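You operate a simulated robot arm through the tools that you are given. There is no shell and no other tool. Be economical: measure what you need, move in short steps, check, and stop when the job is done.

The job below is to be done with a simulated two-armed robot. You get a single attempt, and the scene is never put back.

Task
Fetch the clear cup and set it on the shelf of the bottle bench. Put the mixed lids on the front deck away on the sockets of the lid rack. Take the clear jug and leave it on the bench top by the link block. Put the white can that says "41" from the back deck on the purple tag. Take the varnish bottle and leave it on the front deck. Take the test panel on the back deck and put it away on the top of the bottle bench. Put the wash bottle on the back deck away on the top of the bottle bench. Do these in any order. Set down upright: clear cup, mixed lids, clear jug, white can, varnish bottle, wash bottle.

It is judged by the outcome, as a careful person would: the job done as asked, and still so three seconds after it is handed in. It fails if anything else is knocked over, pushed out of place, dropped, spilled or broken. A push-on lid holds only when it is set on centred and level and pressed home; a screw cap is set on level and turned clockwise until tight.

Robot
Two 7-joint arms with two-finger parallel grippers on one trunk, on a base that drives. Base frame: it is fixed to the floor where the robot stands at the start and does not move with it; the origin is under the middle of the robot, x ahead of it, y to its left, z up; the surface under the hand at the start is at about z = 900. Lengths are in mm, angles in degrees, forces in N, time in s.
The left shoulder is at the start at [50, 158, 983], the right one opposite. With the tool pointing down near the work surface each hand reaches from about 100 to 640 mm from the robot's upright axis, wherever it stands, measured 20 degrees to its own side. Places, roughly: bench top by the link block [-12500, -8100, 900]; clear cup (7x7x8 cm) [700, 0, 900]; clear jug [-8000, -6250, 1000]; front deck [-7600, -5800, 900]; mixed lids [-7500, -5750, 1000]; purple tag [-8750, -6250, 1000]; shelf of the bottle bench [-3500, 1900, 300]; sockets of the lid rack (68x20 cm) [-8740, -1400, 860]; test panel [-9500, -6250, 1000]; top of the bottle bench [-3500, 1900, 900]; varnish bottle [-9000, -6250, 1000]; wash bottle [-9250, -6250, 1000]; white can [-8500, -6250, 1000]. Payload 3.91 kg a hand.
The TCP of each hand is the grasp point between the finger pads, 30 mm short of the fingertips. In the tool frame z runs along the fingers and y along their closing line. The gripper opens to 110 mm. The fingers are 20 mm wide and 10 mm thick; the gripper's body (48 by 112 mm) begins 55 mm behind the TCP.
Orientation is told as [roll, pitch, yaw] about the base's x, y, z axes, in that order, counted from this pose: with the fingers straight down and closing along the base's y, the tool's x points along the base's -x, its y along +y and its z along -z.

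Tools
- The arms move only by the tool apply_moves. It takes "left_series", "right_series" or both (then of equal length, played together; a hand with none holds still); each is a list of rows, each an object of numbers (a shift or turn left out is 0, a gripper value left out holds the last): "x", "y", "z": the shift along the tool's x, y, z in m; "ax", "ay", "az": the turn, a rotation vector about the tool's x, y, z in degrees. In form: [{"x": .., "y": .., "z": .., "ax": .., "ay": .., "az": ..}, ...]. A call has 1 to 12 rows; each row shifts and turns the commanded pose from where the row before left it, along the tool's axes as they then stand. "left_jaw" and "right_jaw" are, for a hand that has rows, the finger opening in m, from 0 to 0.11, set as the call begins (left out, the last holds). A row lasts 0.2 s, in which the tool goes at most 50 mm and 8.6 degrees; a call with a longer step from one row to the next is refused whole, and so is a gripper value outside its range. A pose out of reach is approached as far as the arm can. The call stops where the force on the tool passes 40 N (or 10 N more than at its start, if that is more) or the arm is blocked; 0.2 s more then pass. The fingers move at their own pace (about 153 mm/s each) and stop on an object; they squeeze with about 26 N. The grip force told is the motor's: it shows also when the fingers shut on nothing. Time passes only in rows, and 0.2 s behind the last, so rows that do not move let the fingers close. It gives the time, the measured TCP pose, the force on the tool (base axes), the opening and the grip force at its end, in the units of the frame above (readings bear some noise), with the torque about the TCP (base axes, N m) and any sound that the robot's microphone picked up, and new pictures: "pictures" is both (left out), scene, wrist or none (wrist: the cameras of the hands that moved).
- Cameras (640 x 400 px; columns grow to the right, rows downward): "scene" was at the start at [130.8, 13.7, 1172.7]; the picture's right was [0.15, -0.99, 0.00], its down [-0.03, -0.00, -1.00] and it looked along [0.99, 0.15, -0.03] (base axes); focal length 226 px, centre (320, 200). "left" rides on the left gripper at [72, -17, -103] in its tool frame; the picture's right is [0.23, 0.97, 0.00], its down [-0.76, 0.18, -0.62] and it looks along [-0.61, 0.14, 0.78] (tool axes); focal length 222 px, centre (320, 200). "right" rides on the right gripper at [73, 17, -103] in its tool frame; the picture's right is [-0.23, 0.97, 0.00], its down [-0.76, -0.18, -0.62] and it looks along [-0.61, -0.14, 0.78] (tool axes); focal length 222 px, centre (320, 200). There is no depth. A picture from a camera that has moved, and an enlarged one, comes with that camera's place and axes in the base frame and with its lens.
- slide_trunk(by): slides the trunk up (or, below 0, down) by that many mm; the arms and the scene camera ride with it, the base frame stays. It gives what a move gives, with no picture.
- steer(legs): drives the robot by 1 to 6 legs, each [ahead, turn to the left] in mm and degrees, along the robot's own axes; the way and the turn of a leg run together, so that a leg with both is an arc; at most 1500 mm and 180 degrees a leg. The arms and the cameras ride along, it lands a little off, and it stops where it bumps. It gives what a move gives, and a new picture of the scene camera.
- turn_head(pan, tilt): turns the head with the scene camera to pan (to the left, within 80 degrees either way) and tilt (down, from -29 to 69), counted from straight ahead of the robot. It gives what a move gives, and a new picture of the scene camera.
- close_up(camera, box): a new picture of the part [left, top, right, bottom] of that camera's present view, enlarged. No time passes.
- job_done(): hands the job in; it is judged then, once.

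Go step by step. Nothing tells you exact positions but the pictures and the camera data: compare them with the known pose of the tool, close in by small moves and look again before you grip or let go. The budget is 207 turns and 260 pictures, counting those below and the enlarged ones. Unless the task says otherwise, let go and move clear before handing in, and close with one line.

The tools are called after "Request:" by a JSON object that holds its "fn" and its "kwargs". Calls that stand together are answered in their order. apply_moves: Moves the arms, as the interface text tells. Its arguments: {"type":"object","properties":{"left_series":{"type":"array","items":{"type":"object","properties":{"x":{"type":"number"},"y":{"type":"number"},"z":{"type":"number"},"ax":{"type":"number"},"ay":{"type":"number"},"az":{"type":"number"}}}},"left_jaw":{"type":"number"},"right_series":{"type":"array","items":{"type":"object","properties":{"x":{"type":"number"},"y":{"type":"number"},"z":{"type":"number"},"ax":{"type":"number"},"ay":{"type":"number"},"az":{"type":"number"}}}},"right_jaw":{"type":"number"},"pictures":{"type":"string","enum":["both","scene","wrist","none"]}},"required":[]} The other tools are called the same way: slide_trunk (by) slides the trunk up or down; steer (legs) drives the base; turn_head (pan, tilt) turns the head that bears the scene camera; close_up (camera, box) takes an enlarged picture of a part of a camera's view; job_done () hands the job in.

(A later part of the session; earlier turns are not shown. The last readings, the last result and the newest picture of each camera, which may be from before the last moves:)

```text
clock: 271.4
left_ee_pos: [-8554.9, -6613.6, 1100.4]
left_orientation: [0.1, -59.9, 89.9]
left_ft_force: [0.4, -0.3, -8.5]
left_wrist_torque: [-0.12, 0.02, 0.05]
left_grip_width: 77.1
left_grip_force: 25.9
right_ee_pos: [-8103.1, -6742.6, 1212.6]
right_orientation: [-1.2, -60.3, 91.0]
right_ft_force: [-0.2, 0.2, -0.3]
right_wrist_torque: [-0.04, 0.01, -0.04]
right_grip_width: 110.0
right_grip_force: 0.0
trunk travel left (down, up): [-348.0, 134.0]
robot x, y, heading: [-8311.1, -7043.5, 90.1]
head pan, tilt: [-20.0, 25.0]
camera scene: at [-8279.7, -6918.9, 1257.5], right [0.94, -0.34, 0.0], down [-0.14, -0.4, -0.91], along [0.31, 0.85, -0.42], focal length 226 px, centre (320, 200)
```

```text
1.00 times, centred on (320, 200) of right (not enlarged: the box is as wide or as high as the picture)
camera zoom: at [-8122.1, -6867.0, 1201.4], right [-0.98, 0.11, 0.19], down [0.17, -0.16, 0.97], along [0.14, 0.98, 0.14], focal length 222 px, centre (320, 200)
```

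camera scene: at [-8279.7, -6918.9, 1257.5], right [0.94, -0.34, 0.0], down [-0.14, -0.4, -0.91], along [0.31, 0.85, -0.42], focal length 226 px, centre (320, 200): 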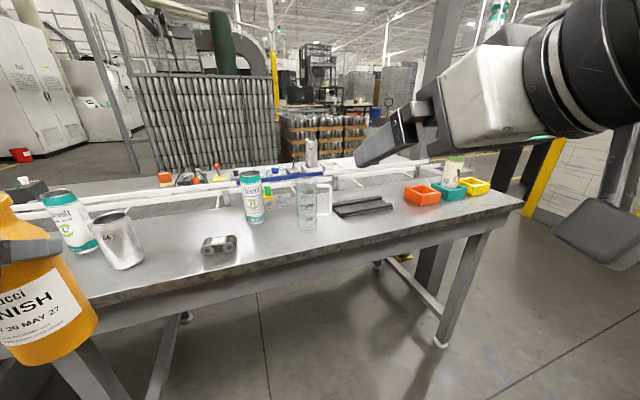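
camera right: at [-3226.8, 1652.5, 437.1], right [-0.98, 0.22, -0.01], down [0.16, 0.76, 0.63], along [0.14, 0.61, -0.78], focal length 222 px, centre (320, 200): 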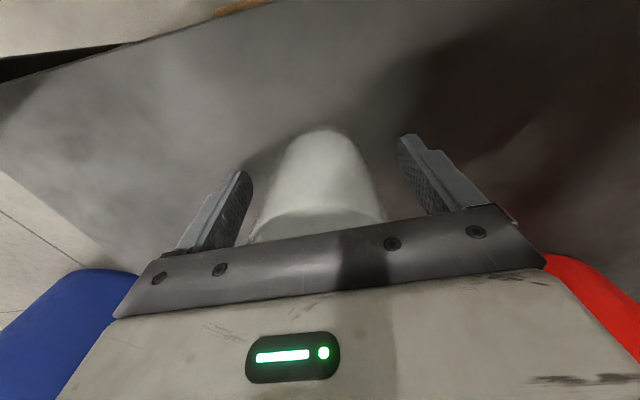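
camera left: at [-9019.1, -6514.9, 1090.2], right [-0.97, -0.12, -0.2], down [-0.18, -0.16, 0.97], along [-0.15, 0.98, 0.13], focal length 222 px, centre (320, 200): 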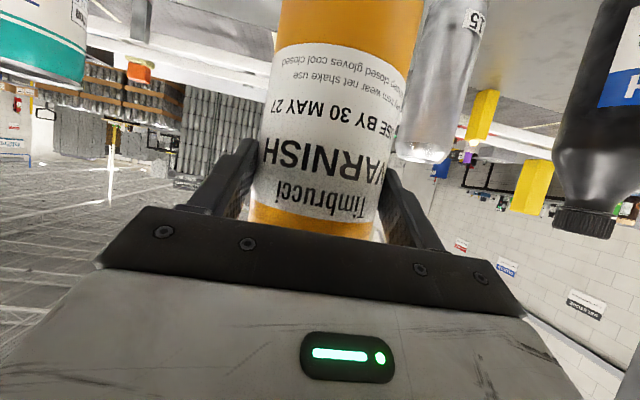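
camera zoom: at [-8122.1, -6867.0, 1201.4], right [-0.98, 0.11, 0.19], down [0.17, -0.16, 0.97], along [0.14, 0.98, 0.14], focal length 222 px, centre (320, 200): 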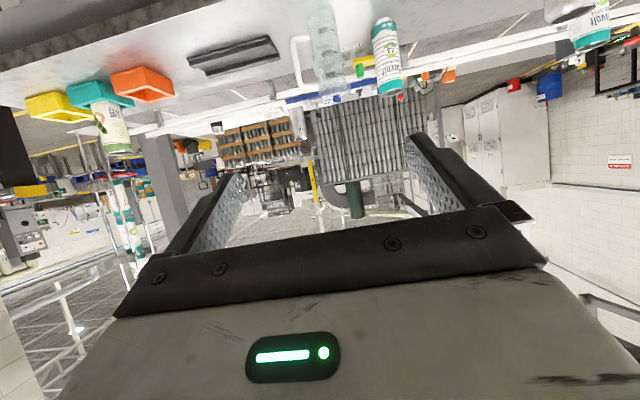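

The jug's handle points to +x, so I'll grip it from above with the fingers along y. I'll set the right hand vertical again and pull the varnish bottle further back out of the way.

Request:
{"fn": "apply_moves", "kwargs": {"right_series": [{"ay": 7.5}, {"ay": 7.5}, {"ay": 7.5}, {"ay": 7.5}, {"ay": 7.5}, {"ay": 7.5}, {"ay": 7.5}, {"ay": 7.5}], "left_series": [{"x": 0.004, "z": -0.007}, {"x": 0.0075, "z": -0.013}, {"x": 0.0075, "z": -0.013}, {"x": 0.0085, "z": -0.0147}, {"x": 0.0085, "z": -0.0147}, {"x": 0.0075, "z": -0.013}, {"x": 0.0075, "z": -0.013}, {"x": 0.004, "z": -0.007}], "pictures": "none"}}

Request:
{"fn": "apply_moves", "kwargs": {"right_series": [{"az": -8.2}, {"az": -8.2}, {"az": -8.2}, {"az": -8.2}, {"az": -8.2}, {"az": -8.2}, {"az": -8.2}, {"az": -8.2}, {"az": -8.2}, {"az": -8.2}, {"az": -8}], "pictures": "none"}}

Request:
{"fn": "steer", "kwargs": {"legs": [[130, 0]]}}

Request:
{"fn": "close_up", "kwargs": {"camera": "right", "box": [0, 0, 640, 400]}}

```text
clock: 273.2
left_ee_pos: [-8563.2, -6657.7, 1140.7]
left_orientation: [0.0, -59.8, 89.9]
left_ft_force: [-0.9, -0.7, -8.4]
left_wrist_torque: [-0.14, -0.01, 0.03]
left_grip_width: 77.2
left_grip_force: 25.6
left hand out of reach, approached as far as the arm can: row 2, 3, 4, 5, 6, 7, 8
right_ee_pos: [-8103.6, -6742.6, 1212.1]
right_orientation: [-0.6, -0.2, 89.9]
right_ft_force: [0.4, 0.0, 0.1]
right_wrist_torque: [0.0, 0.02, 0.0]
right_grip_width: 110.2
right_grip_force: 0.2
trunk travel left (down, up): [-348.0, 134.0]
robot x, y, heading: [-8315.0, -7044.7, 89.8]
head pan, tilt: [-20.0, 25.0]
```

```text
clock: 275.6
left_ee_pos: [-8564.6, -6656.3, 1139.8]
left_orientation: [0.1, -59.7, 89.9]
left_ft_force: [-0.2, 0.0, -7.8]
left_wrist_torque: [-0.14, 0.02, -0.03]
left_grip_width: 77.5
left_grip_force: 26.0
right_ee_pos: [-8169.7, -6803.9, 1167.5]
right_orientation: [-0.2, 0.6, 179.9]
right_ft_force: [-0.5, -0.8, 0.4]
right_wrist_torque: [-0.01, 0.02, -0.02]
right_grip_width: 110.0
right_grip_force: 0.1
right hand out of reach, approached as far as the arm can: row 8, 9, 10, 11
trunk travel left (down, up): [-348.0, 134.0]
robot x, y, heading: [-8308.7, -7043.5, 90.4]
head pan, tilt: [-20.0, 25.0]
```

```text
clock: 276.9
left_ee_pos: [-8563.7, -6527.4, 1140.9]
left_orientation: [0.0, -59.7, 89.9]
left_ft_force: [-0.6, -0.7, -8.4]
left_wrist_torque: [-0.13, 0.02, -0.01]
left_grip_width: 77.3
left_grip_force: 25.7
right_ee_pos: [-8170.6, -6671.7, 1166.8]
right_orientation: [-0.3, 0.6, 179.8]
right_ft_force: [-0.8, -0.3, 0.3]
right_wrist_torque: [-0.02, -0.01, 0.01]
right_grip_width: 109.8
right_grip_force: 0.1
trunk travel left (down, up): [-348.0, 134.0]
robot x, y, heading: [-8317.5, -6916.9, 90.1]
head pan, tilt: [-20.0, 25.0]
camera scene: at [-8279.7, -6788.8, 1257.5], right [0.94, -0.34, 0.0], down [-0.14, -0.4, -0.91], along [0.31, 0.85, -0.42], focal length 226 px, centre (320, 200)
```

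scene: 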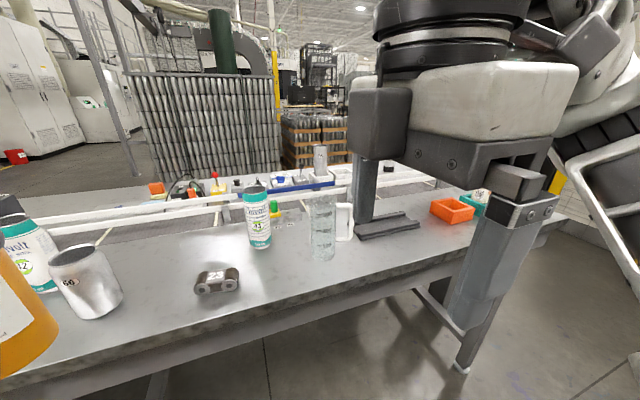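

```text
1.00 times, centred on (320, 200) of right (not enlarged: the box is as wide or as high as the picture)
camera zoom: at [-8099.9, -6689.3, 1271.9], right [-0.23, -0.97, -0.01], down [-0.77, 0.18, 0.62], along [-0.6, 0.15, -0.79], focal length 222 px, centre (320, 200)
```

zoom: 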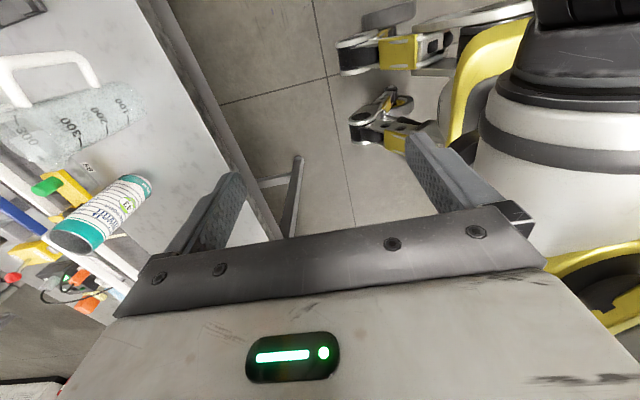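

The jug's centre is about (−8114, −6347). I'll drive 60 mm ahead and bring the right hand above it.

Request:
{"fn": "steer", "kwargs": {"legs": [[60, 0]]}}

Request:
{"fn": "apply_moves", "kwargs": {"right_series": [{"x": 0.009, "y": -0.038}, {"x": 0.009, "y": -0.038}, {"x": 0.009, "y": -0.038}, {"x": 0.009, "y": -0.038}, {"x": 0.01, "y": -0.038}, {"x": 0.01, "y": -0.038}, {"y": -0.037, "z": 0.02}, {"z": 0.03}], "pictures": "both"}}

```text
clock: 277.9
left_ee_pos: [-8563.6, -6467.5, 1140.9]
left_orientation: [0.2, -59.8, 89.9]
left_ft_force: [0.2, 0.9, -8.2]
left_wrist_torque: [-0.16, 0.01, -0.01]
left_grip_width: 77.6
left_grip_force: 26.1
right_ee_pos: [-8169.7, -6611.9, 1167.7]
right_orientation: [-0.3, 0.5, 179.8]
right_ft_force: [-0.7, 0.1, 0.5]
right_wrist_torque: [-0.01, -0.04, -0.01]
right_grip_width: 109.6
right_grip_force: 0.0
trunk travel left (down, up): [-348.0, 134.0]
robot x, y, heading: [-8311.7, -6853.7, 89.9]
head pan, tilt: [-20.0, 25.0]
camera scene: at [-8279.8, -6729.0, 1257.5], right [0.94, -0.34, 0.0], down [-0.14, -0.4, -0.91], along [0.31, 0.85, -0.42], focal length 226 px, centre (320, 200)
```

scene: 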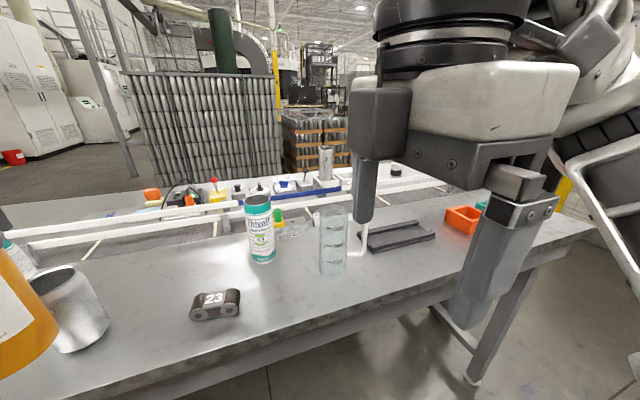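

```text
clock: 279.6
left_ee_pos: [-8563.9, -6466.9, 1140.9]
left_orientation: [0.1, -59.7, 89.9]
left_ft_force: [-1.4, -0.1, -8.0]
left_wrist_torque: [-0.13, 0.0, -0.02]
left_grip_width: 77.3
left_grip_force: 26.3
right_ee_pos: [-8221.0, -6555.0, 1066.0]
right_orientation: [-0.5, 0.5, 179.9]
right_ft_force: [0.2, 0.3, 1.4]
right_wrist_torque: [0.03, -0.02, 0.0]
right_grip_width: 110.0
right_grip_force: 0.1
right hand out of reach, approached as far as the arm can: row 1, 2, 3, 4, 5, 6, 7
trunk travel left (down, up): [-348.0, 134.0]
robot x, y, heading: [-8307.5, -6855.4, 89.9]
head pan, tilt: [-20.0, 25.0]
camera scene: at [-8279.6, -6729.6, 1257.7], right [0.94, -0.34, 0.0], down [-0.14, -0.4, -0.91], along [0.31, 0.85, -0.42], focal length 226 px, centre (320, 200)
camera right: at [-8151.3, -6572.0, 1170.3], right [-0.23, -0.97, -0.01], down [-0.77, 0.18, 0.62], along [-0.6, 0.15, -0.79], focal length 222 px, centre (320, 200)
```

scene: 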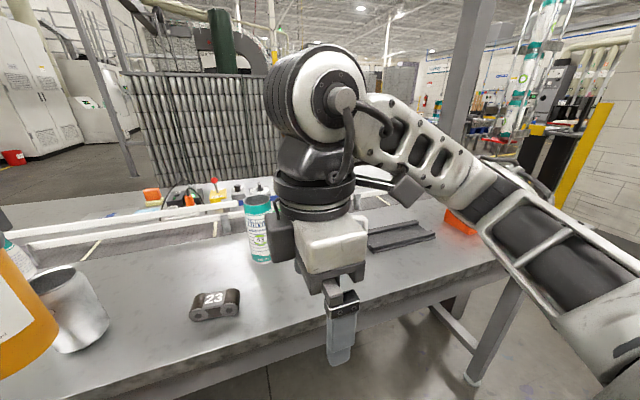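
right: 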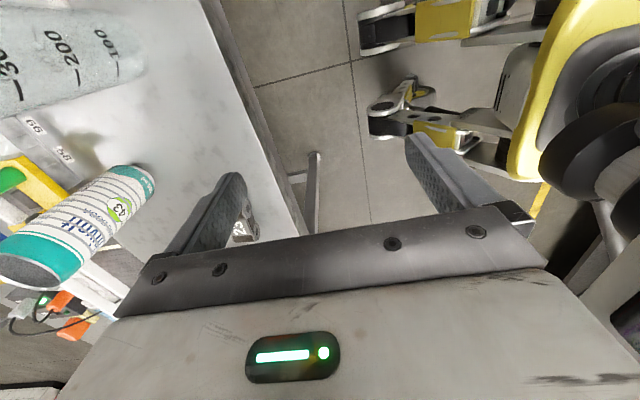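

Turning that way limits the arm's reach. I'll lift clear of the deck and turn the hand the other way, to about 45° past neutral.

Request:
{"fn": "apply_moves", "kwargs": {"right_series": [{"z": -0.035}, {"z": -0.035}, {"z": -0.035, "y": 0.03}, {"y": 0.035}, {"y": 0.03}, {"az": 8.4}, {"az": 8.4}, {"az": 8.4}, {"az": 8.4}, {"az": 8.4}, {"az": 8.4}], "pictures": "none"}}

Request:
{"fn": "apply_moves", "kwargs": {"right_series": [{"az": 8.4}, {"az": 8.4}, {"az": 8.4}, {"az": 8.4}, {"az": 8.4}, {"az": 8.4}, {"az": 8.4}, {"az": 8.4}, {"az": 8.4}, {"az": 8.4}], "pictures": "both"}}

```text
clock: 282.1
left_ee_pos: [-8564.2, -6467.6, 1141.3]
left_orientation: [0.1, -59.8, 89.9]
left_ft_force: [0.1, -0.7, -8.9]
left_wrist_torque: [-0.14, 0.0, 0.0]
left_grip_width: 77.3
left_grip_force: 26.2
right_ee_pos: [-8226.3, -6658.8, 1167.4]
right_orientation: [-0.7, 0.1, 129.1]
right_ft_force: [-0.2, 0.1, -0.4]
right_wrist_torque: [0.01, 0.0, 0.02]
right_grip_width: 110.1
right_grip_force: 0.1
right hand out of reach, approached as far as the arm can: row 2
trunk travel left (down, up): [-348.0, 134.0]
robot x, y, heading: [-8312.7, -6852.9, 90.1]
head pan, tilt: [-20.0, 25.0]
```

```text
clock: 282.7
left_ee_pos: [-8562.2, -6468.6, 1139.7]
left_orientation: [0.3, -59.3, 89.8]
left_ft_force: [-0.4, 0.2, -7.9]
left_wrist_torque: [-0.15, -0.01, 0.01]
left_grip_width: 77.3
left_grip_force: 26.1
right_ee_pos: [-8222.4, -6657.2, 1169.0]
right_orientation: [-1.0, 0.0, 113.9]
right_ft_force: [9.7, 2.9, -2.7]
right_wrist_torque: [-0.16, 1.28, 0.82]
right_grip_width: 110.0
right_grip_force: 0.1
trunk travel left (down, up): [-348.0, 134.0]
robot x, y, heading: [-8312.9, -6857.5, 90.0]
head pan, tilt: [-20.0, 25.0]
stopped in row 3 (right hand): the force on the tool passed its limit at 64 N (the readings are from after the stop); the commanded pose is now the measured one
camera scene: at [-8280.4, -6729.3, 1258.2], right [0.94, -0.33, 0.0], down [-0.14, -0.39, -0.91], along [0.3, 0.86, -0.42], focal length 226 px, centre (320, 200)
camera right: at [-8211.7, -6730.3, 1271.6], right [-0.98, -0.19, -0.02], down [-0.16, 0.76, 0.63], along [-0.11, 0.62, -0.78], focal length 222 px, centre (320, 200)
```

scene: 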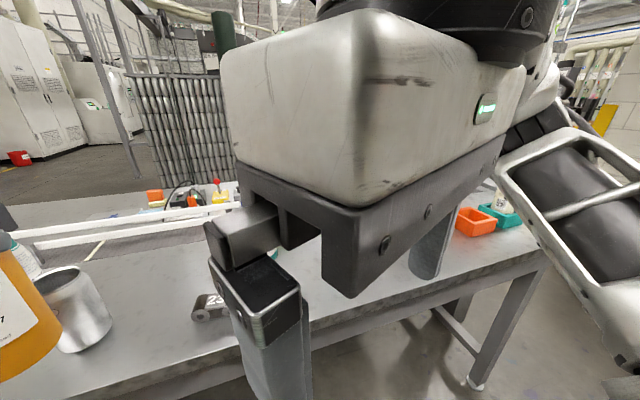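
right: 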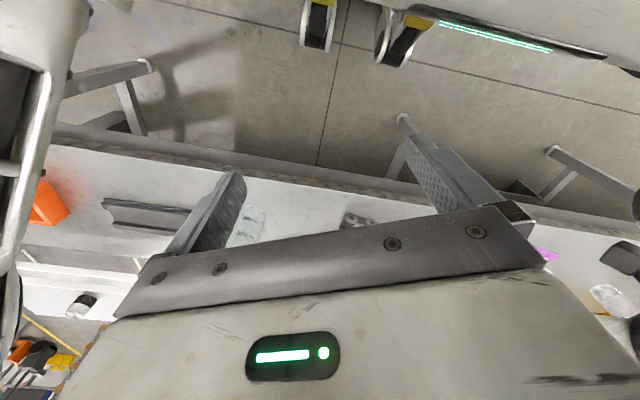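

The hand is up against the robot's own head. I'll move it out to the right first, then continue turning.

Request:
{"fn": "apply_moves", "kwargs": {"right_series": [{"x": 0.003, "y": -0.02}, {"x": 0.003, "y": -0.034}, {"x": 0.003, "y": -0.034}, {"x": 0.003, "y": -0.034}, {"x": 0.003, "y": -0.034}, {"az": 8.4}, {"az": 8.4}, {"az": 8.4}, {"az": 8.4}, {"az": 8.4}, {"az": 8.4}, {"az": 8.4}], "pictures": "none"}}

Request:
{"fn": "apply_moves", "kwargs": {"right_series": [{"az": 8.4}, {"az": 8.4}], "pictures": "both"}}

```text
clock: 285.3
left_ee_pos: [-8564.5, -6467.4, 1142.2]
left_orientation: [0.1, -59.7, 89.9]
left_ft_force: [-0.3, -1.0, -8.0]
left_wrist_torque: [-0.11, 0.01, 0.01]
left_grip_width: 77.2
left_grip_force: 26.2
right_ee_pos: [-8074.9, -6607.8, 1170.6]
right_orientation: [-0.4, -0.7, 54.9]
right_ft_force: [-0.1, 0.8, 0.2]
right_wrist_torque: [-0.02, -0.02, 0.0]
right_grip_width: 110.1
right_grip_force: 0.1
trunk travel left (down, up): [-348.0, 134.0]
robot x, y, heading: [-8309.9, -6857.9, 90.1]
head pan, tilt: [-20.0, 25.0]
```

```text
clock: 285.9
left_ee_pos: [-8565.5, -6467.3, 1141.3]
left_orientation: [0.1, -59.6, 89.8]
left_ft_force: [-0.3, -0.1, -8.5]
left_wrist_torque: [-0.13, -0.02, 0.03]
left_grip_width: 77.4
left_grip_force: 25.8
right_ee_pos: [-8074.8, -6608.1, 1169.8]
right_orientation: [-0.2, -0.8, 38.1]
right_ft_force: [-0.2, -0.3, -0.4]
right_wrist_torque: [-0.01, -0.03, 0.02]
right_grip_width: 109.9
right_grip_force: 0.1
trunk travel left (down, up): [-348.0, 134.0]
robot x, y, heading: [-8311.6, -6854.5, 90.0]
head pan, tilt: [-20.0, 25.0]
camera scene: at [-8279.8, -6729.7, 1257.6], right [0.94, -0.34, 0.0], down [-0.14, -0.4, -0.91], along [0.31, 0.85, -0.42], focal length 226 px, centre (320, 200)
camera right: at [-8145.0, -6639.5, 1273.0], right [-0.42, 0.91, 0.0], down [0.7, 0.33, 0.63], along [0.58, 0.27, -0.77], focal length 222 px, centre (320, 200)
```

scene: 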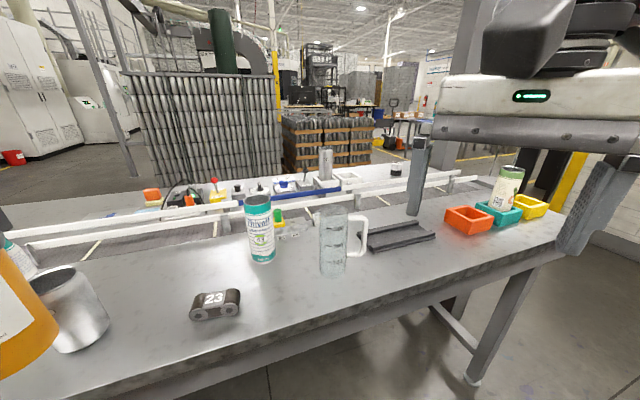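
right: 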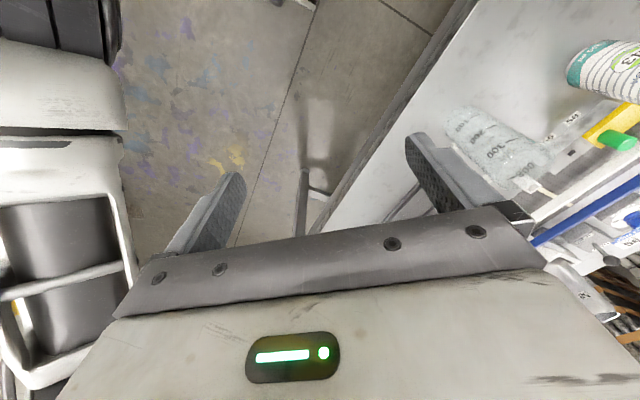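

Now turned to 38° yaw. The jug's centre is about (−8110, −6354), so I'll move over it while descending to just above the rim.

Request:
{"fn": "apply_moves", "kwargs": {"right_series": [{"z": 0.02}, {"z": 0.03}, {"x": -0.0184, "y": 0.0317}, {"x": -0.0184, "y": 0.0317}, {"x": -0.0184, "y": 0.0317}, {"x": -0.0184, "y": 0.0317}, {"x": -0.0184, "y": 0.0317}, {"x": -0.0184, "y": 0.0317}, {"x": -0.0184, "y": 0.0317}], "right_jaw": 0.11, "pictures": "both"}}

```text
clock: 287.9
left_ee_pos: [-8564.7, -6467.5, 1141.1]
left_orientation: [0.1, -59.6, 89.9]
left_ft_force: [-0.3, 0.5, -8.7]
left_wrist_torque: [-0.16, 0.0, 0.05]
left_grip_width: 77.7
left_grip_force: 25.9
right_ee_pos: [-8108.2, -6353.1, 1121.3]
right_orientation: [-0.2, -0.8, 38.3]
right_ft_force: [-0.9, 0.0, -0.4]
right_wrist_torque: [0.0, 0.02, 0.03]
right_grip_width: 110.1
right_grip_force: 0.1
trunk travel left (down, up): [-348.0, 134.0]
robot x, y, heading: [-8313.5, -6856.1, 90.1]
head pan, tilt: [-20.0, 25.0]
camera scene: at [-8280.1, -6729.3, 1257.6], right [0.94, -0.34, 0.0], down [-0.14, -0.4, -0.91], along [0.31, 0.85, -0.42], focal length 226 px, centre (320, 200)
camera right: at [-8179.7, -6384.5, 1223.7], right [-0.42, 0.91, 0.0], down [0.7, 0.33, 0.63], along [0.58, 0.27, -0.77], focal length 222 px, centre (320, 200)
```

scene: 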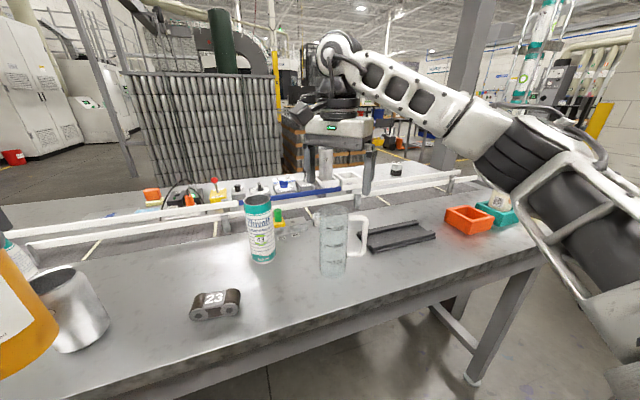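
right: 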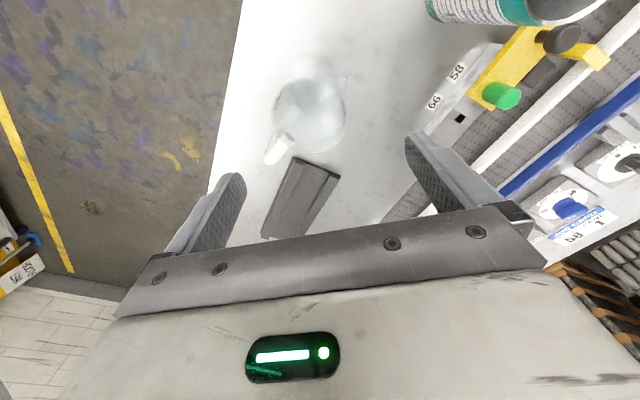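

The handle points about 24° toward −y, so the fingers need turning further to clear it. I'll shift 16 mm and turn another 34°.

Request:
{"fn": "apply_moves", "kwargs": {"right_series": [{"x": 0.016}, {"az": 8.5}, {"az": 8.5}, {"az": 8.5}, {"az": 8.5}], "pictures": "none"}}

Request:
{"fn": "close_up", "kwargs": {"camera": "right", "box": [160, 20, 480, 220]}}

```text
clock: 289.1
left_ee_pos: [-8563.8, -6468.5, 1140.8]
left_orientation: [0.0, -59.8, 90.0]
left_ft_force: [0.1, -0.4, -7.6]
left_wrist_torque: [-0.12, -0.01, -0.04]
left_grip_width: 77.5
left_grip_force: 26.5
right_ee_pos: [-8122.7, -6364.5, 1120.5]
right_orientation: [0.2, -0.9, 4.2]
right_ft_force: [0.2, -0.2, 0.8]
right_wrist_torque: [0.03, 0.01, -0.02]
right_grip_width: 109.9
right_grip_force: 0.0
trunk travel left (down, up): [-348.0, 134.0]
robot x, y, heading: [-8310.8, -6852.0, 89.9]
head pan, tilt: [-20.0, 25.0]
```

```text
2.00 times, centred on (320, 120) of right
camera zoom: at [-8198.8, -6352.1, 1224.0], right [0.16, 0.99, 0.01], down [0.76, -0.13, 0.63], along [0.63, -0.09, -0.77], focal length 444 px, centre (320, 360)
```

zoom: 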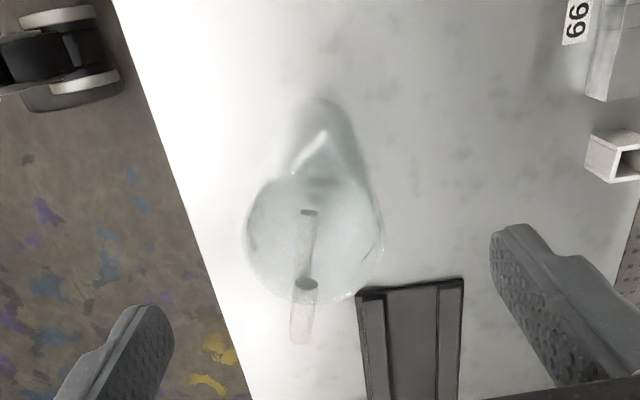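

Aligned now, with the handle 67° off the closing line. I'll descend and grip.

Request:
{"fn": "apply_moves", "kwargs": {"right_series": [{"x": -0.0045, "z": 0.02}, {"z": 0.03}, {"z": 0.03}, {"z": 0.025}, {"z": 0.018}], "pictures": "wrist"}}

Request:
{"fn": "apply_moves", "kwargs": {"right_series": [{}, {}, {}, {}], "right_jaw": 0.0, "pictures": "wrist"}}

```text
clock: 290.3
left_ee_pos: [-8563.8, -6468.4, 1141.4]
left_orientation: [0.1, -59.7, 89.9]
left_ft_force: [0.3, -0.3, -8.4]
left_wrist_torque: [-0.14, 0.01, -0.02]
left_grip_width: 77.5
left_grip_force: 26.4
right_ee_pos: [-8118.0, -6361.7, 997.7]
right_orientation: [0.3, -0.7, 4.1]
right_ft_force: [-0.4, 0.6, -0.5]
right_wrist_torque: [0.01, 0.02, -0.03]
right_grip_width: 110.3
right_grip_force: 0.0
trunk travel left (down, up): [-348.0, 134.0]
robot x, y, heading: [-8316.0, -6857.6, 90.2]
head pan, tilt: [-20.0, 25.0]
camera right: at [-8192.9, -6350.4, 1101.2], right [0.15, 0.99, 0.01], down [0.76, -0.12, 0.63], along [0.63, -0.09, -0.77], focal length 222 px, centre (320, 200)
```

right: 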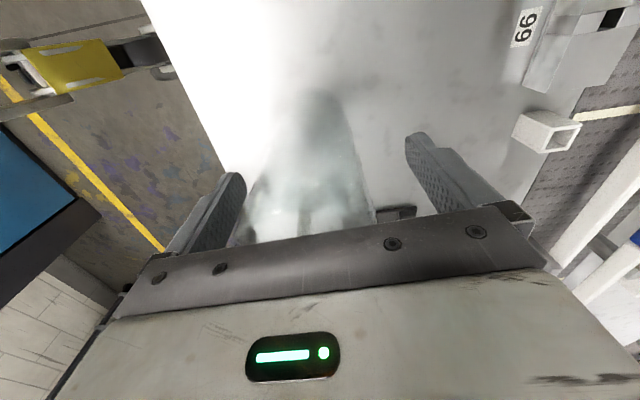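

```text
clock: 291.3
left_ee_pos: [-8564.1, -6467.9, 1141.5]
left_orientation: [0.1, -59.7, 90.0]
left_ft_force: [-0.3, -0.3, -8.2]
left_wrist_torque: [-0.15, 0.01, 0.0]
left_grip_width: 77.4
left_grip_force: 25.5
right_ee_pos: [-8116.8, -6361.9, 998.3]
right_orientation: [0.2, -0.8, 4.2]
right_ft_force: [-0.2, -0.1, 1.0]
right_wrist_torque: [-0.04, -0.03, -0.02]
right_grip_width: 55.0
right_grip_force: 26.0
trunk travel left (down, up): [-348.0, 134.0]
robot x, y, heading: [-8312.0, -6859.2, 90.0]
head pan, tilt: [-20.0, 25.0]
camera right: at [-8192.8, -6350.4, 1101.3], right [0.15, 0.99, 0.01], down [0.76, -0.12, 0.63], along [0.63, -0.09, -0.77], focal length 222 px, centre (320, 200)
```

right: 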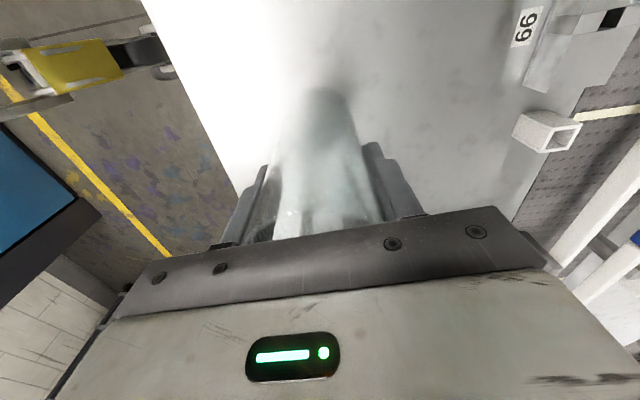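

Gripped at 55 mm. I'll lift very slowly.

Request:
{"fn": "apply_moves", "kwargs": {"right_series": [{"z": -0.002}, {"z": -0.004}, {"z": -0.006}, {"z": -0.008}, {"z": -0.01}, {"z": -0.01}, {"z": -0.01}, {"z": -0.01}, {"z": -0.01}, {"z": -0.008}, {"z": -0.004}], "pictures": "both"}}

```text
clock: 293.7
left_ee_pos: [-8563.2, -6467.6, 1142.0]
left_orientation: [0.1, -59.8, 89.9]
left_ft_force: [-0.1, -0.8, -8.2]
left_wrist_torque: [-0.18, -0.02, -0.03]
left_grip_width: 77.7
left_grip_force: 25.8
right_ee_pos: [-8117.6, -6363.2, 1080.1]
right_orientation: [0.2, -0.7, 4.2]
right_ft_force: [0.2, 0.4, -0.7]
right_wrist_torque: [-0.04, 0.0, -0.02]
right_grip_width: 55.0
right_grip_force: 25.7
trunk travel left (down, up): [-348.0, 134.0]
robot x, y, heading: [-8308.5, -6857.6, 89.8]
head pan, tilt: [-20.0, 25.0]
camera scene: at [-8279.7, -6729.6, 1257.6], right [0.94, -0.34, 0.0], down [-0.14, -0.4, -0.91], along [0.31, 0.85, -0.42], focal length 226 px, centre (320, 200)
camera right: at [-8194.0, -6351.3, 1183.2], right [0.15, 0.99, 0.01], down [0.76, -0.12, 0.63], along [0.63, -0.09, -0.77], focal length 222 px, centre (320, 200)
```

scene: 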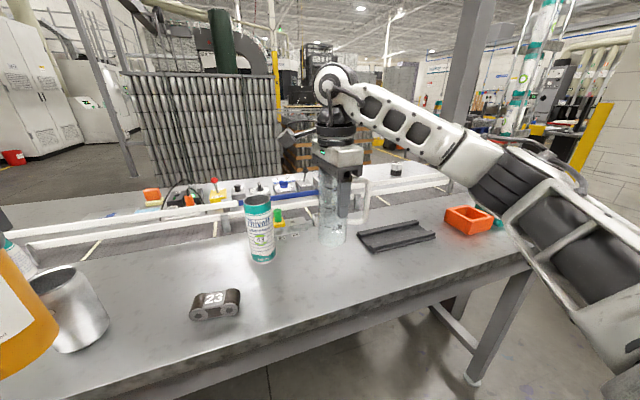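
right: 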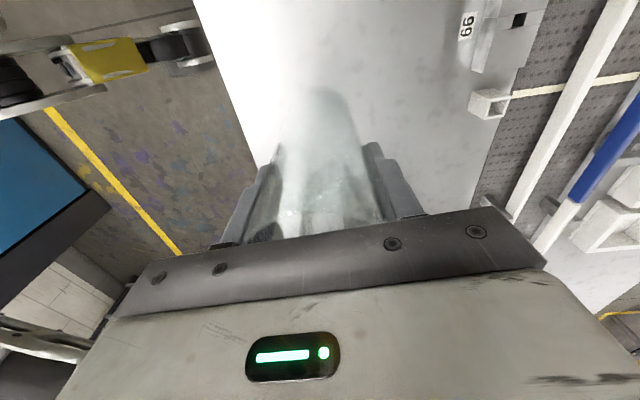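

The jug is held. I'll back out, turn west, and drive along the aisle toward the link-block bench.

Request:
{"fn": "steer", "kwargs": {"legs": [[-330, 0], [0, 90], [1500, 0]]}}

Request:
{"fn": "turn_head", "kwargs": {"pan": 5, "tilt": 14}}

```text
clock: 306.7
left_ee_pos: [-10200.3, -7421.2, 1141.3]
left_orientation: [0.1, -59.7, 179.3]
left_ft_force: [0.0, 0.7, -7.7]
left_wrist_torque: [0.01, -0.16, 0.03]
left_grip_width: 77.4
left_grip_force: 25.6
right_ee_pos: [-10302.1, -6974.9, 1080.5]
right_orientation: [0.2, -0.8, 93.6]
right_ft_force: [0.1, 0.1, -0.4]
right_wrist_torque: [-0.04, 0.0, -0.03]
right_grip_width: 55.2
right_grip_force: 26.3
trunk travel left (down, up): [-348.0, 134.0]
robot x, y, heading: [-9813.6, -7173.4, 179.9]
head pan, tilt: [-20.0, 25.0]
camera scene: at [-9935.7, -7141.1, 1257.6], right [0.35, 0.94, 0.0], down [0.4, -0.15, -0.91], along [-0.85, 0.32, -0.42], focal length 226 px, centre (320, 200)
```

scene: 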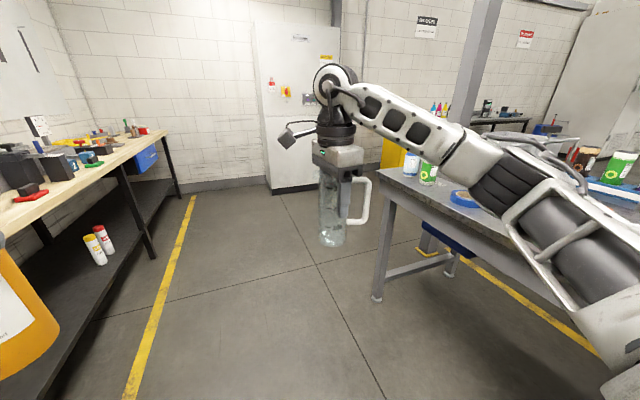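

```text
clock: 307.6
left_ee_pos: [-10201.6, -7420.6, 1140.5]
left_orientation: [0.2, -59.6, 179.4]
left_ft_force: [-0.2, -0.8, -7.8]
left_wrist_torque: [0.01, -0.18, -0.01]
left_grip_width: 77.4
left_grip_force: 25.9
right_ee_pos: [-10301.7, -6974.5, 1080.1]
right_orientation: [0.2, -0.8, 93.7]
right_ft_force: [0.3, -0.2, -1.3]
right_wrist_torque: [-0.03, 0.03, 0.01]
right_grip_width: 55.3
right_grip_force: 25.8
trunk travel left (down, up): [-348.0, 134.0]
robot x, y, heading: [-9811.2, -7176.4, 179.4]
head pan, tilt: [5.0, 14.0]
camera scene: at [-9942.5, -7180.6, 1275.4], right [-0.08, 1.0, 0.0], down [0.24, 0.02, -0.97], along [-0.97, -0.07, -0.24], focal length 226 px, centre (320, 200)
```

scene: 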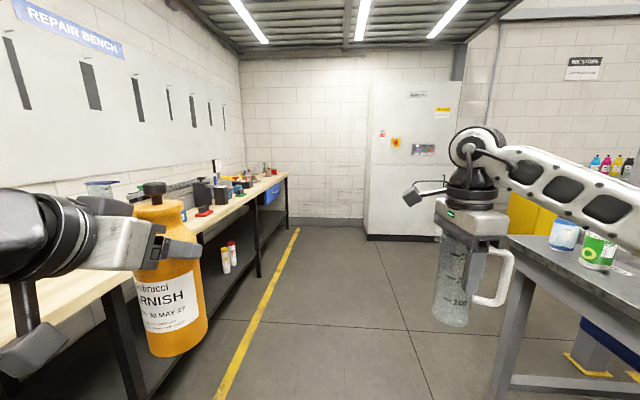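

The repair bench is on the left, its edge at y≈−7780 and its far end at x≈−12720. I'll drive to its west part and face it.

Request:
{"fn": "steer", "kwargs": {"legs": [[1500, 0], [950, 0], [0, 90]]}}

Request:
{"fn": "turn_head", "kwargs": {"pan": -10, "tilt": 25}}

```text
clock: 323.5
left_ee_pos: [-12024.0, -7549.8, 1141.8]
left_orientation: [0.1, -59.6, -90.2]
left_ft_force: [0.6, 0.7, -8.0]
left_wrist_torque: [0.18, 0.01, -0.02]
left_grip_width: 77.4
left_grip_force: 25.6
right_ee_pos: [-12471.5, -7653.9, 1079.6]
right_orientation: [0.2, -0.9, -175.9]
right_ft_force: [-0.1, 0.5, -0.4]
right_wrist_torque: [0.0, 0.0, -0.04]
right_grip_width: 55.2
right_grip_force: 26.1
trunk travel left (down, up): [-348.0, 134.0]
robot x, y, heading: [-12275.5, -7161.9, -90.2]
head pan, tilt: [5.0, 14.0]
camera scene: at [-12265.7, -7294.4, 1275.5], right [-1.0, -0.09, 0.0], down [-0.02, 0.24, -0.97], along [0.08, -0.97, -0.24], focal length 226 px, centre (320, 200)
```

scene: 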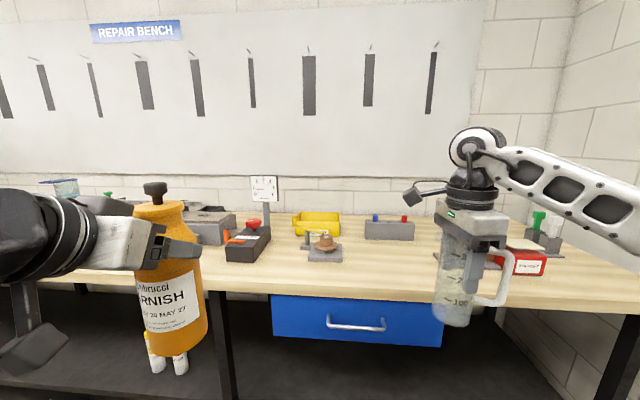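

```text
clock: 324.2
left_ee_pos: [-12023.5, -7549.1, 1141.6]
left_orientation: [0.2, -59.5, -90.4]
left_ft_force: [0.0, 0.2, -8.4]
left_wrist_torque: [0.15, 0.0, -0.01]
left_grip_width: 77.0
left_grip_force: 26.3
right_ee_pos: [-12471.0, -7655.0, 1078.9]
right_orientation: [0.2, -0.8, -176.0]
right_ft_force: [0.2, 0.2, -0.7]
right_wrist_torque: [-0.01, -0.02, 0.0]
right_grip_width: 55.3
right_grip_force: 26.0
trunk travel left (down, up): [-348.0, 134.0]
robot x, y, heading: [-12277.6, -7162.1, -90.3]
head pan, tilt: [-10.0, 25.0]
camera scene: at [-12289.8, -7292.0, 1257.7], right [-0.98, 0.17, 0.0], down [0.07, 0.42, -0.91], along [-0.16, -0.89, -0.42], focal length 226 px, centre (320, 200)
```

scene: 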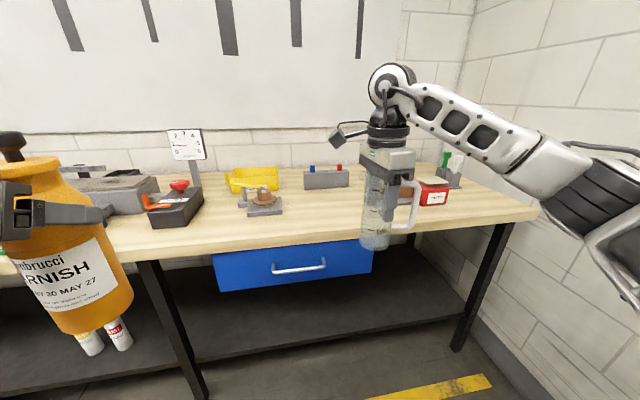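

I need to tell which one is the link block, so I'll zoom in.

Request:
{"fn": "close_up", "kwargs": {"camera": "scene", "box": [200, 120, 480, 260]}}

Request:
{"fn": "close_up", "kwargs": {"camera": "right", "box": [0, 0, 640, 400]}}

```text
2.29 times, centred on (340, 190) of scene
camera zoom: at [-12289.8, -7292.0, 1257.7], right [-0.98, 0.17, 0.0], down [0.07, 0.42, -0.91], along [-0.16, -0.89, -0.42], focal length 516 px, centre (274, 223)
```

zoom: 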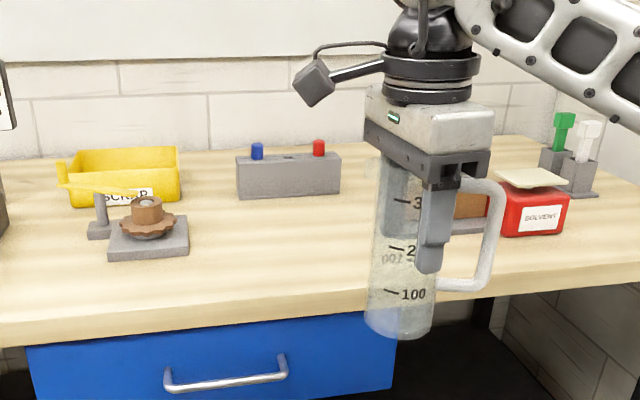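

```text
1.00 times, centred on (320, 200) of right (not enlarged: the box is as wide or as high as the picture)
camera zoom: at [-12397.0, -7664.4, 1183.1], right [-0.16, -0.99, 0.01], down [-0.76, 0.13, 0.63], along [-0.63, 0.09, -0.77], focal length 222 px, centre (320, 200)
```

zoom: 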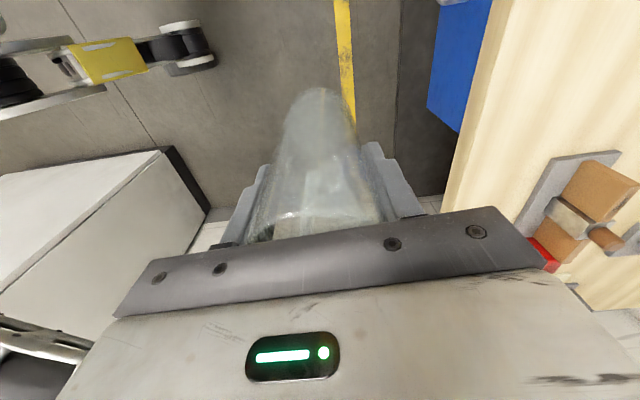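

There's an object hidden behind the jug. I'll move a bit closer and look again from a steeper angle.

Request:
{"fn": "steer", "kwargs": {"legs": [[170, 0]]}}

Request:
{"fn": "turn_head", "kwargs": {"pan": -25, "tilt": 30}}

Request:
{"fn": "close_up", "kwargs": {"camera": "scene", "box": [150, 120, 470, 320]}}

```text
clock: 325.7
left_ee_pos: [-12024.1, -7717.5, 1140.6]
left_orientation: [0.3, -59.6, -90.2]
left_ft_force: [-0.4, -0.5, -8.2]
left_wrist_torque: [0.14, 0.04, 0.0]
left_grip_width: 77.1
left_grip_force: 25.9
right_ee_pos: [-12469.7, -7822.7, 1080.5]
right_orientation: [0.2, -0.9, -175.9]
right_ft_force: [0.7, -0.4, -1.4]
right_wrist_torque: [0.04, 0.01, -0.03]
right_grip_width: 55.0
right_grip_force: 26.0
trunk travel left (down, up): [-348.0, 134.0]
robot x, y, heading: [-12274.3, -7325.3, -90.0]
head pan, tilt: [-10.0, 25.0]
camera scene: at [-12290.0, -7460.5, 1257.5], right [-0.98, 0.17, 0.0], down [0.07, 0.42, -0.91], along [-0.16, -0.89, -0.42], focal length 226 px, centre (320, 200)
```

scene: 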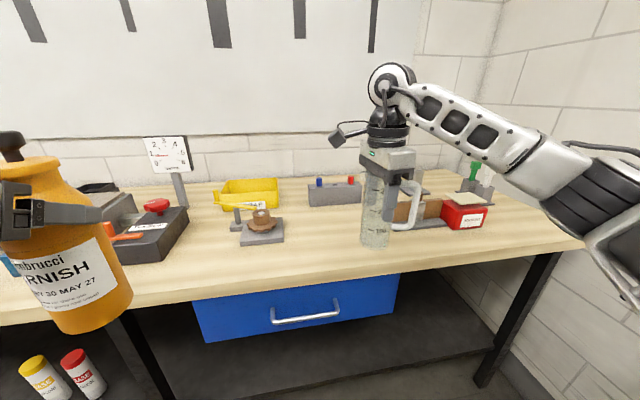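

```text
clock: 326.5
left_ee_pos: [-12023.8, -7716.6, 1141.1]
left_orientation: [0.2, -59.6, -90.3]
left_ft_force: [0.5, 0.5, -9.0]
left_wrist_torque: [0.13, 0.01, -0.01]
left_grip_width: 77.4
left_grip_force: 25.6
right_ee_pos: [-12470.7, -7821.0, 1079.5]
right_orientation: [0.1, -0.8, -176.0]
right_ft_force: [-0.3, -1.0, -1.0]
right_wrist_torque: [0.02, -0.02, 0.01]
right_grip_width: 55.0
right_grip_force: 26.1
trunk travel left (down, up): [-348.0, 134.0]
robot x, y, heading: [-12273.6, -7325.1, -90.2]
head pan, tilt: [-25.0, 30.0]
camera scene: at [-12312.2, -7451.2, 1249.7], right [-0.91, 0.42, 0.0], down [0.21, 0.45, -0.87], along [-0.37, -0.78, -0.5], focal length 226 px, centre (320, 200)
```

scene: 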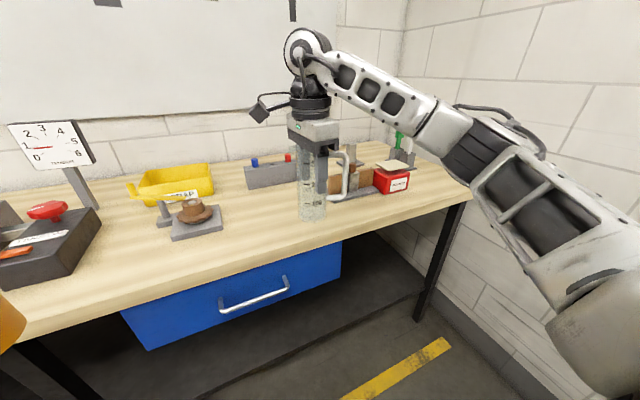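

```text
2.00 times, centred on (310, 220) of scene
camera zoom: at [-12312.2, -7451.2, 1249.7], right [-0.91, 0.42, 0.0], down [0.21, 0.45, -0.87], along [-0.37, -0.78, -0.5], focal length 451 px, centre (340, 160)
```

zoom: 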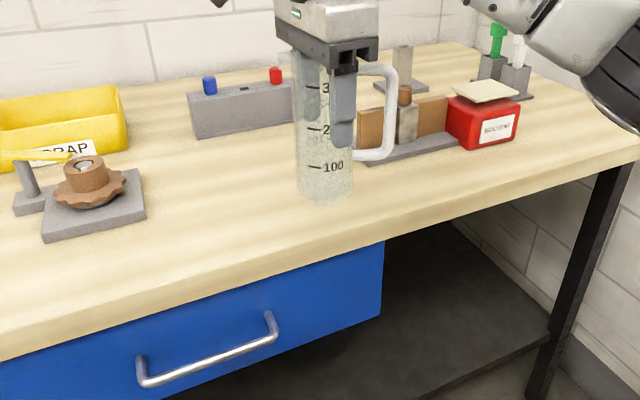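

I take the grey terminal block with the blue and red knobs, at about (−12470, −8165), as the link block; the listed spot is right in front of it. I'll drive closer so the jug can go to about (−12480, −8055).

Request:
{"fn": "steer", "kwargs": {"legs": [[165, 0]]}}

Request:
{"fn": "apply_moves", "kwargs": {"right_series": [{"z": 0.008}, {"z": 0.012, "y": 0.005}, {"z": 0.01, "y": 0.01}, {"y": 0.015}, {"y": 0.015}, {"y": 0.012}, {"y": 0.008}, {"y": 0.004}], "pictures": "scene"}}

```text
clock: 327.9
left_ee_pos: [-12024.8, -7880.1, 1141.2]
left_orientation: [0.2, -59.5, -90.1]
left_ft_force: [-0.2, -0.2, -8.1]
left_wrist_torque: [0.15, 0.01, -0.02]
left_grip_width: 77.4
left_grip_force: 26.3
right_ee_pos: [-12469.5, -7986.2, 1079.7]
right_orientation: [0.3, -0.8, -175.8]
right_ft_force: [0.2, 0.2, -1.6]
right_wrist_torque: [-0.01, 0.01, -0.02]
right_grip_width: 55.3
right_grip_force: 26.1
trunk travel left (down, up): [-348.0, 134.0]
robot x, y, heading: [-12275.5, -7494.9, -89.9]
head pan, tilt: [-25.0, 30.0]
camera scene: at [-12312.4, -7615.6, 1249.6], right [-0.91, 0.42, 0.0], down [0.21, 0.45, -0.87], along [-0.37, -0.78, -0.5], focal length 226 px, centre (320, 200)
```

scene: 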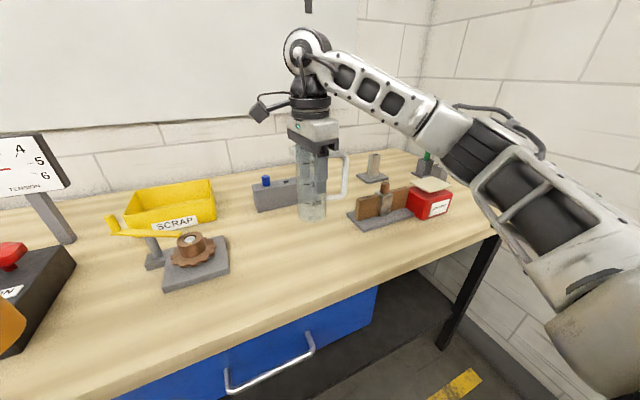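

```text
clock: 329.7
left_ee_pos: [-12023.5, -7881.6, 1140.0]
left_orientation: [0.3, -59.6, -90.3]
left_ft_force: [0.4, 0.3, -8.4]
left_wrist_torque: [0.15, 0.03, 0.0]
left_grip_width: 77.3
left_grip_force: 26.1
right_ee_pos: [-12465.6, -8054.4, 1050.9]
right_orientation: [0.3, -0.8, -175.8]
right_ft_force: [0.1, 1.0, -1.6]
right_wrist_torque: [-0.01, 0.0, 0.0]
right_grip_width: 55.1
right_grip_force: 26.0
trunk travel left (down, up): [-348.0, 134.0]
robot x, y, heading: [-12274.9, -7489.6, -90.1]
head pan, tilt: [-25.0, 30.0]
camera scene: at [-12312.3, -7615.0, 1249.7], right [-0.91, 0.42, 0.0], down [0.21, 0.45, -0.87], along [-0.37, -0.78, -0.5], focal length 226 px, centre (320, 200)
```

scene: 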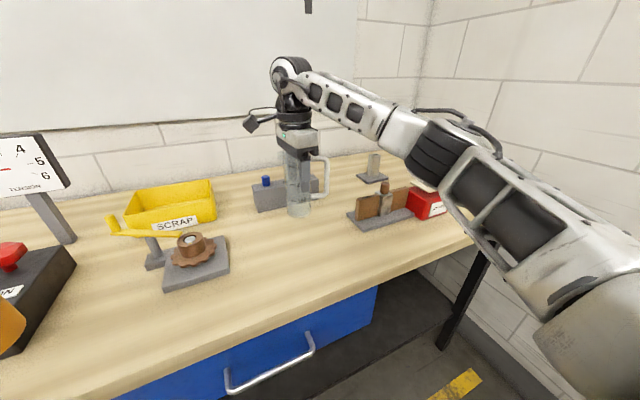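

The jug is about 90 mm in front of the block and clear of everything. I'll lower it to the bench.

Request:
{"fn": "apply_moves", "kwargs": {"right_series": [{"z": 0.008}, {"z": 0.012}, {"z": 0.012}, {"z": 0.01}, {"z": 0.005}, {"z": 0.002}, {"z": 0.001}, {"z": 0.001}, {"z": 0.001}], "pictures": "none"}}

Request:
{"fn": "apply_moves", "kwargs": {"right_series": [{"z": 0.001}, {"z": 0.001}, {"z": 0.001}], "pictures": "scene"}}

```text
clock: 331.7
left_ee_pos: [-12024.6, -7880.4, 1140.3]
left_orientation: [0.2, -59.6, -90.4]
left_ft_force: [0.0, -0.4, -9.7]
left_wrist_torque: [0.13, 0.01, 0.02]
left_grip_width: 77.2
left_grip_force: 25.6
right_ee_pos: [-12467.4, -8054.9, 998.6]
right_orientation: [0.3, -0.8, -175.7]
right_ft_force: [0.2, -0.7, -1.8]
right_wrist_torque: [-0.01, 0.03, -0.01]
right_grip_width: 54.9
right_grip_force: 26.5
trunk travel left (down, up): [-348.0, 134.0]
robot x, y, heading: [-12273.7, -7491.1, -90.2]
head pan, tilt: [-25.0, 30.0]
```

```text
clock: 332.5
left_ee_pos: [-12023.3, -7880.5, 1140.6]
left_orientation: [0.3, -59.6, -90.3]
left_ft_force: [0.6, 0.8, -8.6]
left_wrist_torque: [0.17, -0.03, 0.0]
left_grip_width: 77.4
left_grip_force: 25.6
right_ee_pos: [-12466.8, -8054.1, 994.5]
right_orientation: [0.3, -0.8, -175.9]
right_ft_force: [-0.2, 0.0, -1.1]
right_wrist_torque: [-0.03, 0.02, 0.03]
right_grip_width: 55.4
right_grip_force: 26.3
trunk travel left (down, up): [-348.0, 134.0]
robot x, y, heading: [-12277.6, -7494.9, -90.0]
head pan, tilt: [-25.0, 30.0]
camera scene: at [-12312.4, -7615.0, 1249.7], right [-0.91, 0.42, 0.0], down [0.21, 0.45, -0.87], along [-0.37, -0.78, -0.5], focal length 226 px, centre (320, 200)
```

scene: 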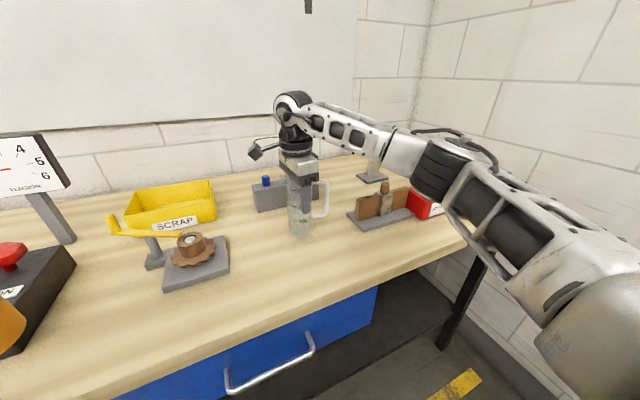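

Request:
{"fn": "apply_moves", "kwargs": {"right_series": [{"z": 0.0015}, {"z": 0.0015}, {"z": 0.0015}, {"z": 0.0015}], "pictures": "none"}}

```text
clock: 333.5
left_ee_pos: [-12024.1, -7881.3, 1140.4]
left_orientation: [0.3, -59.6, -90.2]
left_ft_force: [0.2, -0.6, -8.8]
left_wrist_torque: [0.15, -0.01, 0.01]
left_grip_width: 77.4
left_grip_force: 26.0
right_ee_pos: [-12465.1, -8054.7, 988.7]
right_orientation: [0.3, -0.8, -175.7]
right_ft_force: [-1.2, 0.8, -1.8]
right_wrist_torque: [-0.02, -0.04, -0.02]
right_grip_width: 55.0
right_grip_force: 25.7
trunk travel left (down, up): [-348.0, 134.0]
robot x, y, heading: [-12275.5, -7494.6, -90.1]
head pan, tilt: [-25.0, 30.0]
```

Request:
{"fn": "apply_moves", "kwargs": {"right_series": [{"z": 0.0015}, {"z": 0.0015}, {"z": 0.0015}, {"z": 0.0015}], "pictures": "wrist"}}

Request:
{"fn": "close_up", "kwargs": {"camera": "scene", "box": [220, 130, 380, 260]}}

```text
clock: 334.5
left_ee_pos: [-12024.0, -7880.4, 1140.2]
left_orientation: [0.1, -59.7, -90.3]
left_ft_force: [0.4, -0.9, -8.4]
left_wrist_torque: [0.18, 0.0, -0.02]
left_grip_width: 77.4
left_grip_force: 26.0
right_ee_pos: [-12467.0, -8054.9, 983.2]
right_orientation: [0.3, -0.9, -175.8]
right_ft_force: [-0.1, -0.3, -0.8]
right_wrist_torque: [0.03, -0.03, -0.03]
right_grip_width: 55.1
right_grip_force: 25.6
trunk travel left (down, up): [-348.0, 134.0]
robot x, y, heading: [-12273.8, -7494.8, -90.2]
head pan, tilt: [-25.0, 30.0]
camera right: at [-12393.0, -8065.4, 1086.1], right [-0.16, -0.99, 0.01], down [-0.76, 0.13, 0.63], along [-0.63, 0.09, -0.77], focal length 222 px, centre (320, 200)
```

right: 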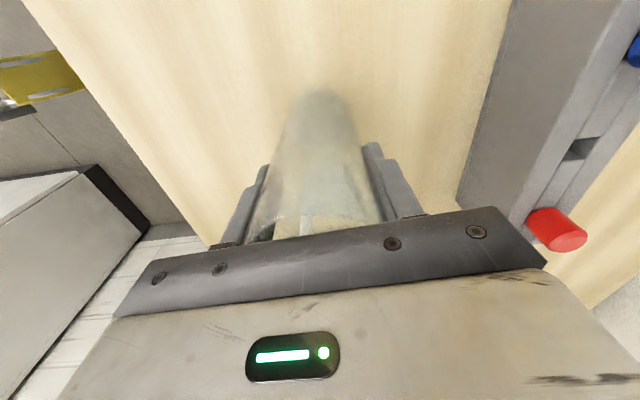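

```text
3.08 times, centred on (300, 195) of scene
camera zoom: at [-12312.4, -7615.0, 1249.7], right [-0.91, 0.42, 0.0], down [0.21, 0.45, -0.87], along [-0.37, -0.78, -0.5], focal length 694 px, centre (382, 215)
```

zoom: 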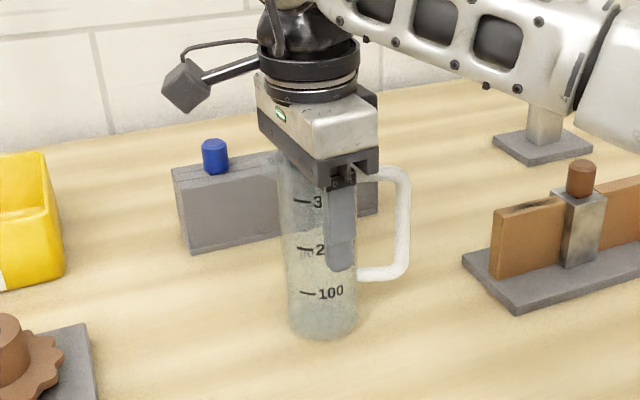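

Request:
{"fn": "apply_moves", "kwargs": {"right_series": [{"z": 0.0015}, {"z": 0.0015}, {"z": 0.0015}, {"z": 0.0015}, {"z": 0.0015}, {"z": 0.0015}], "pictures": "none"}}

```text
clock: 335.9
left_ee_pos: [-12023.1, -7879.1, 1141.5]
left_orientation: [0.2, -59.7, -90.2]
left_ft_force: [-0.6, 0.6, -7.9]
left_wrist_torque: [0.13, 0.01, 0.01]
left_grip_width: 77.5
left_grip_force: 26.7
right_ee_pos: [-12467.0, -8054.0, 978.4]
right_orientation: [0.6, -0.6, -175.9]
right_ft_force: [-1.5, 0.4, 19.7]
right_wrist_torque: [0.62, 0.24, 0.08]
right_grip_width: 55.7
right_grip_force: 26.0
trunk travel left (down, up): [-348.0, 134.0]
robot x, y, heading: [-12275.9, -7490.9, -89.8]
head pan, tilt: [-25.0, 30.0]
```

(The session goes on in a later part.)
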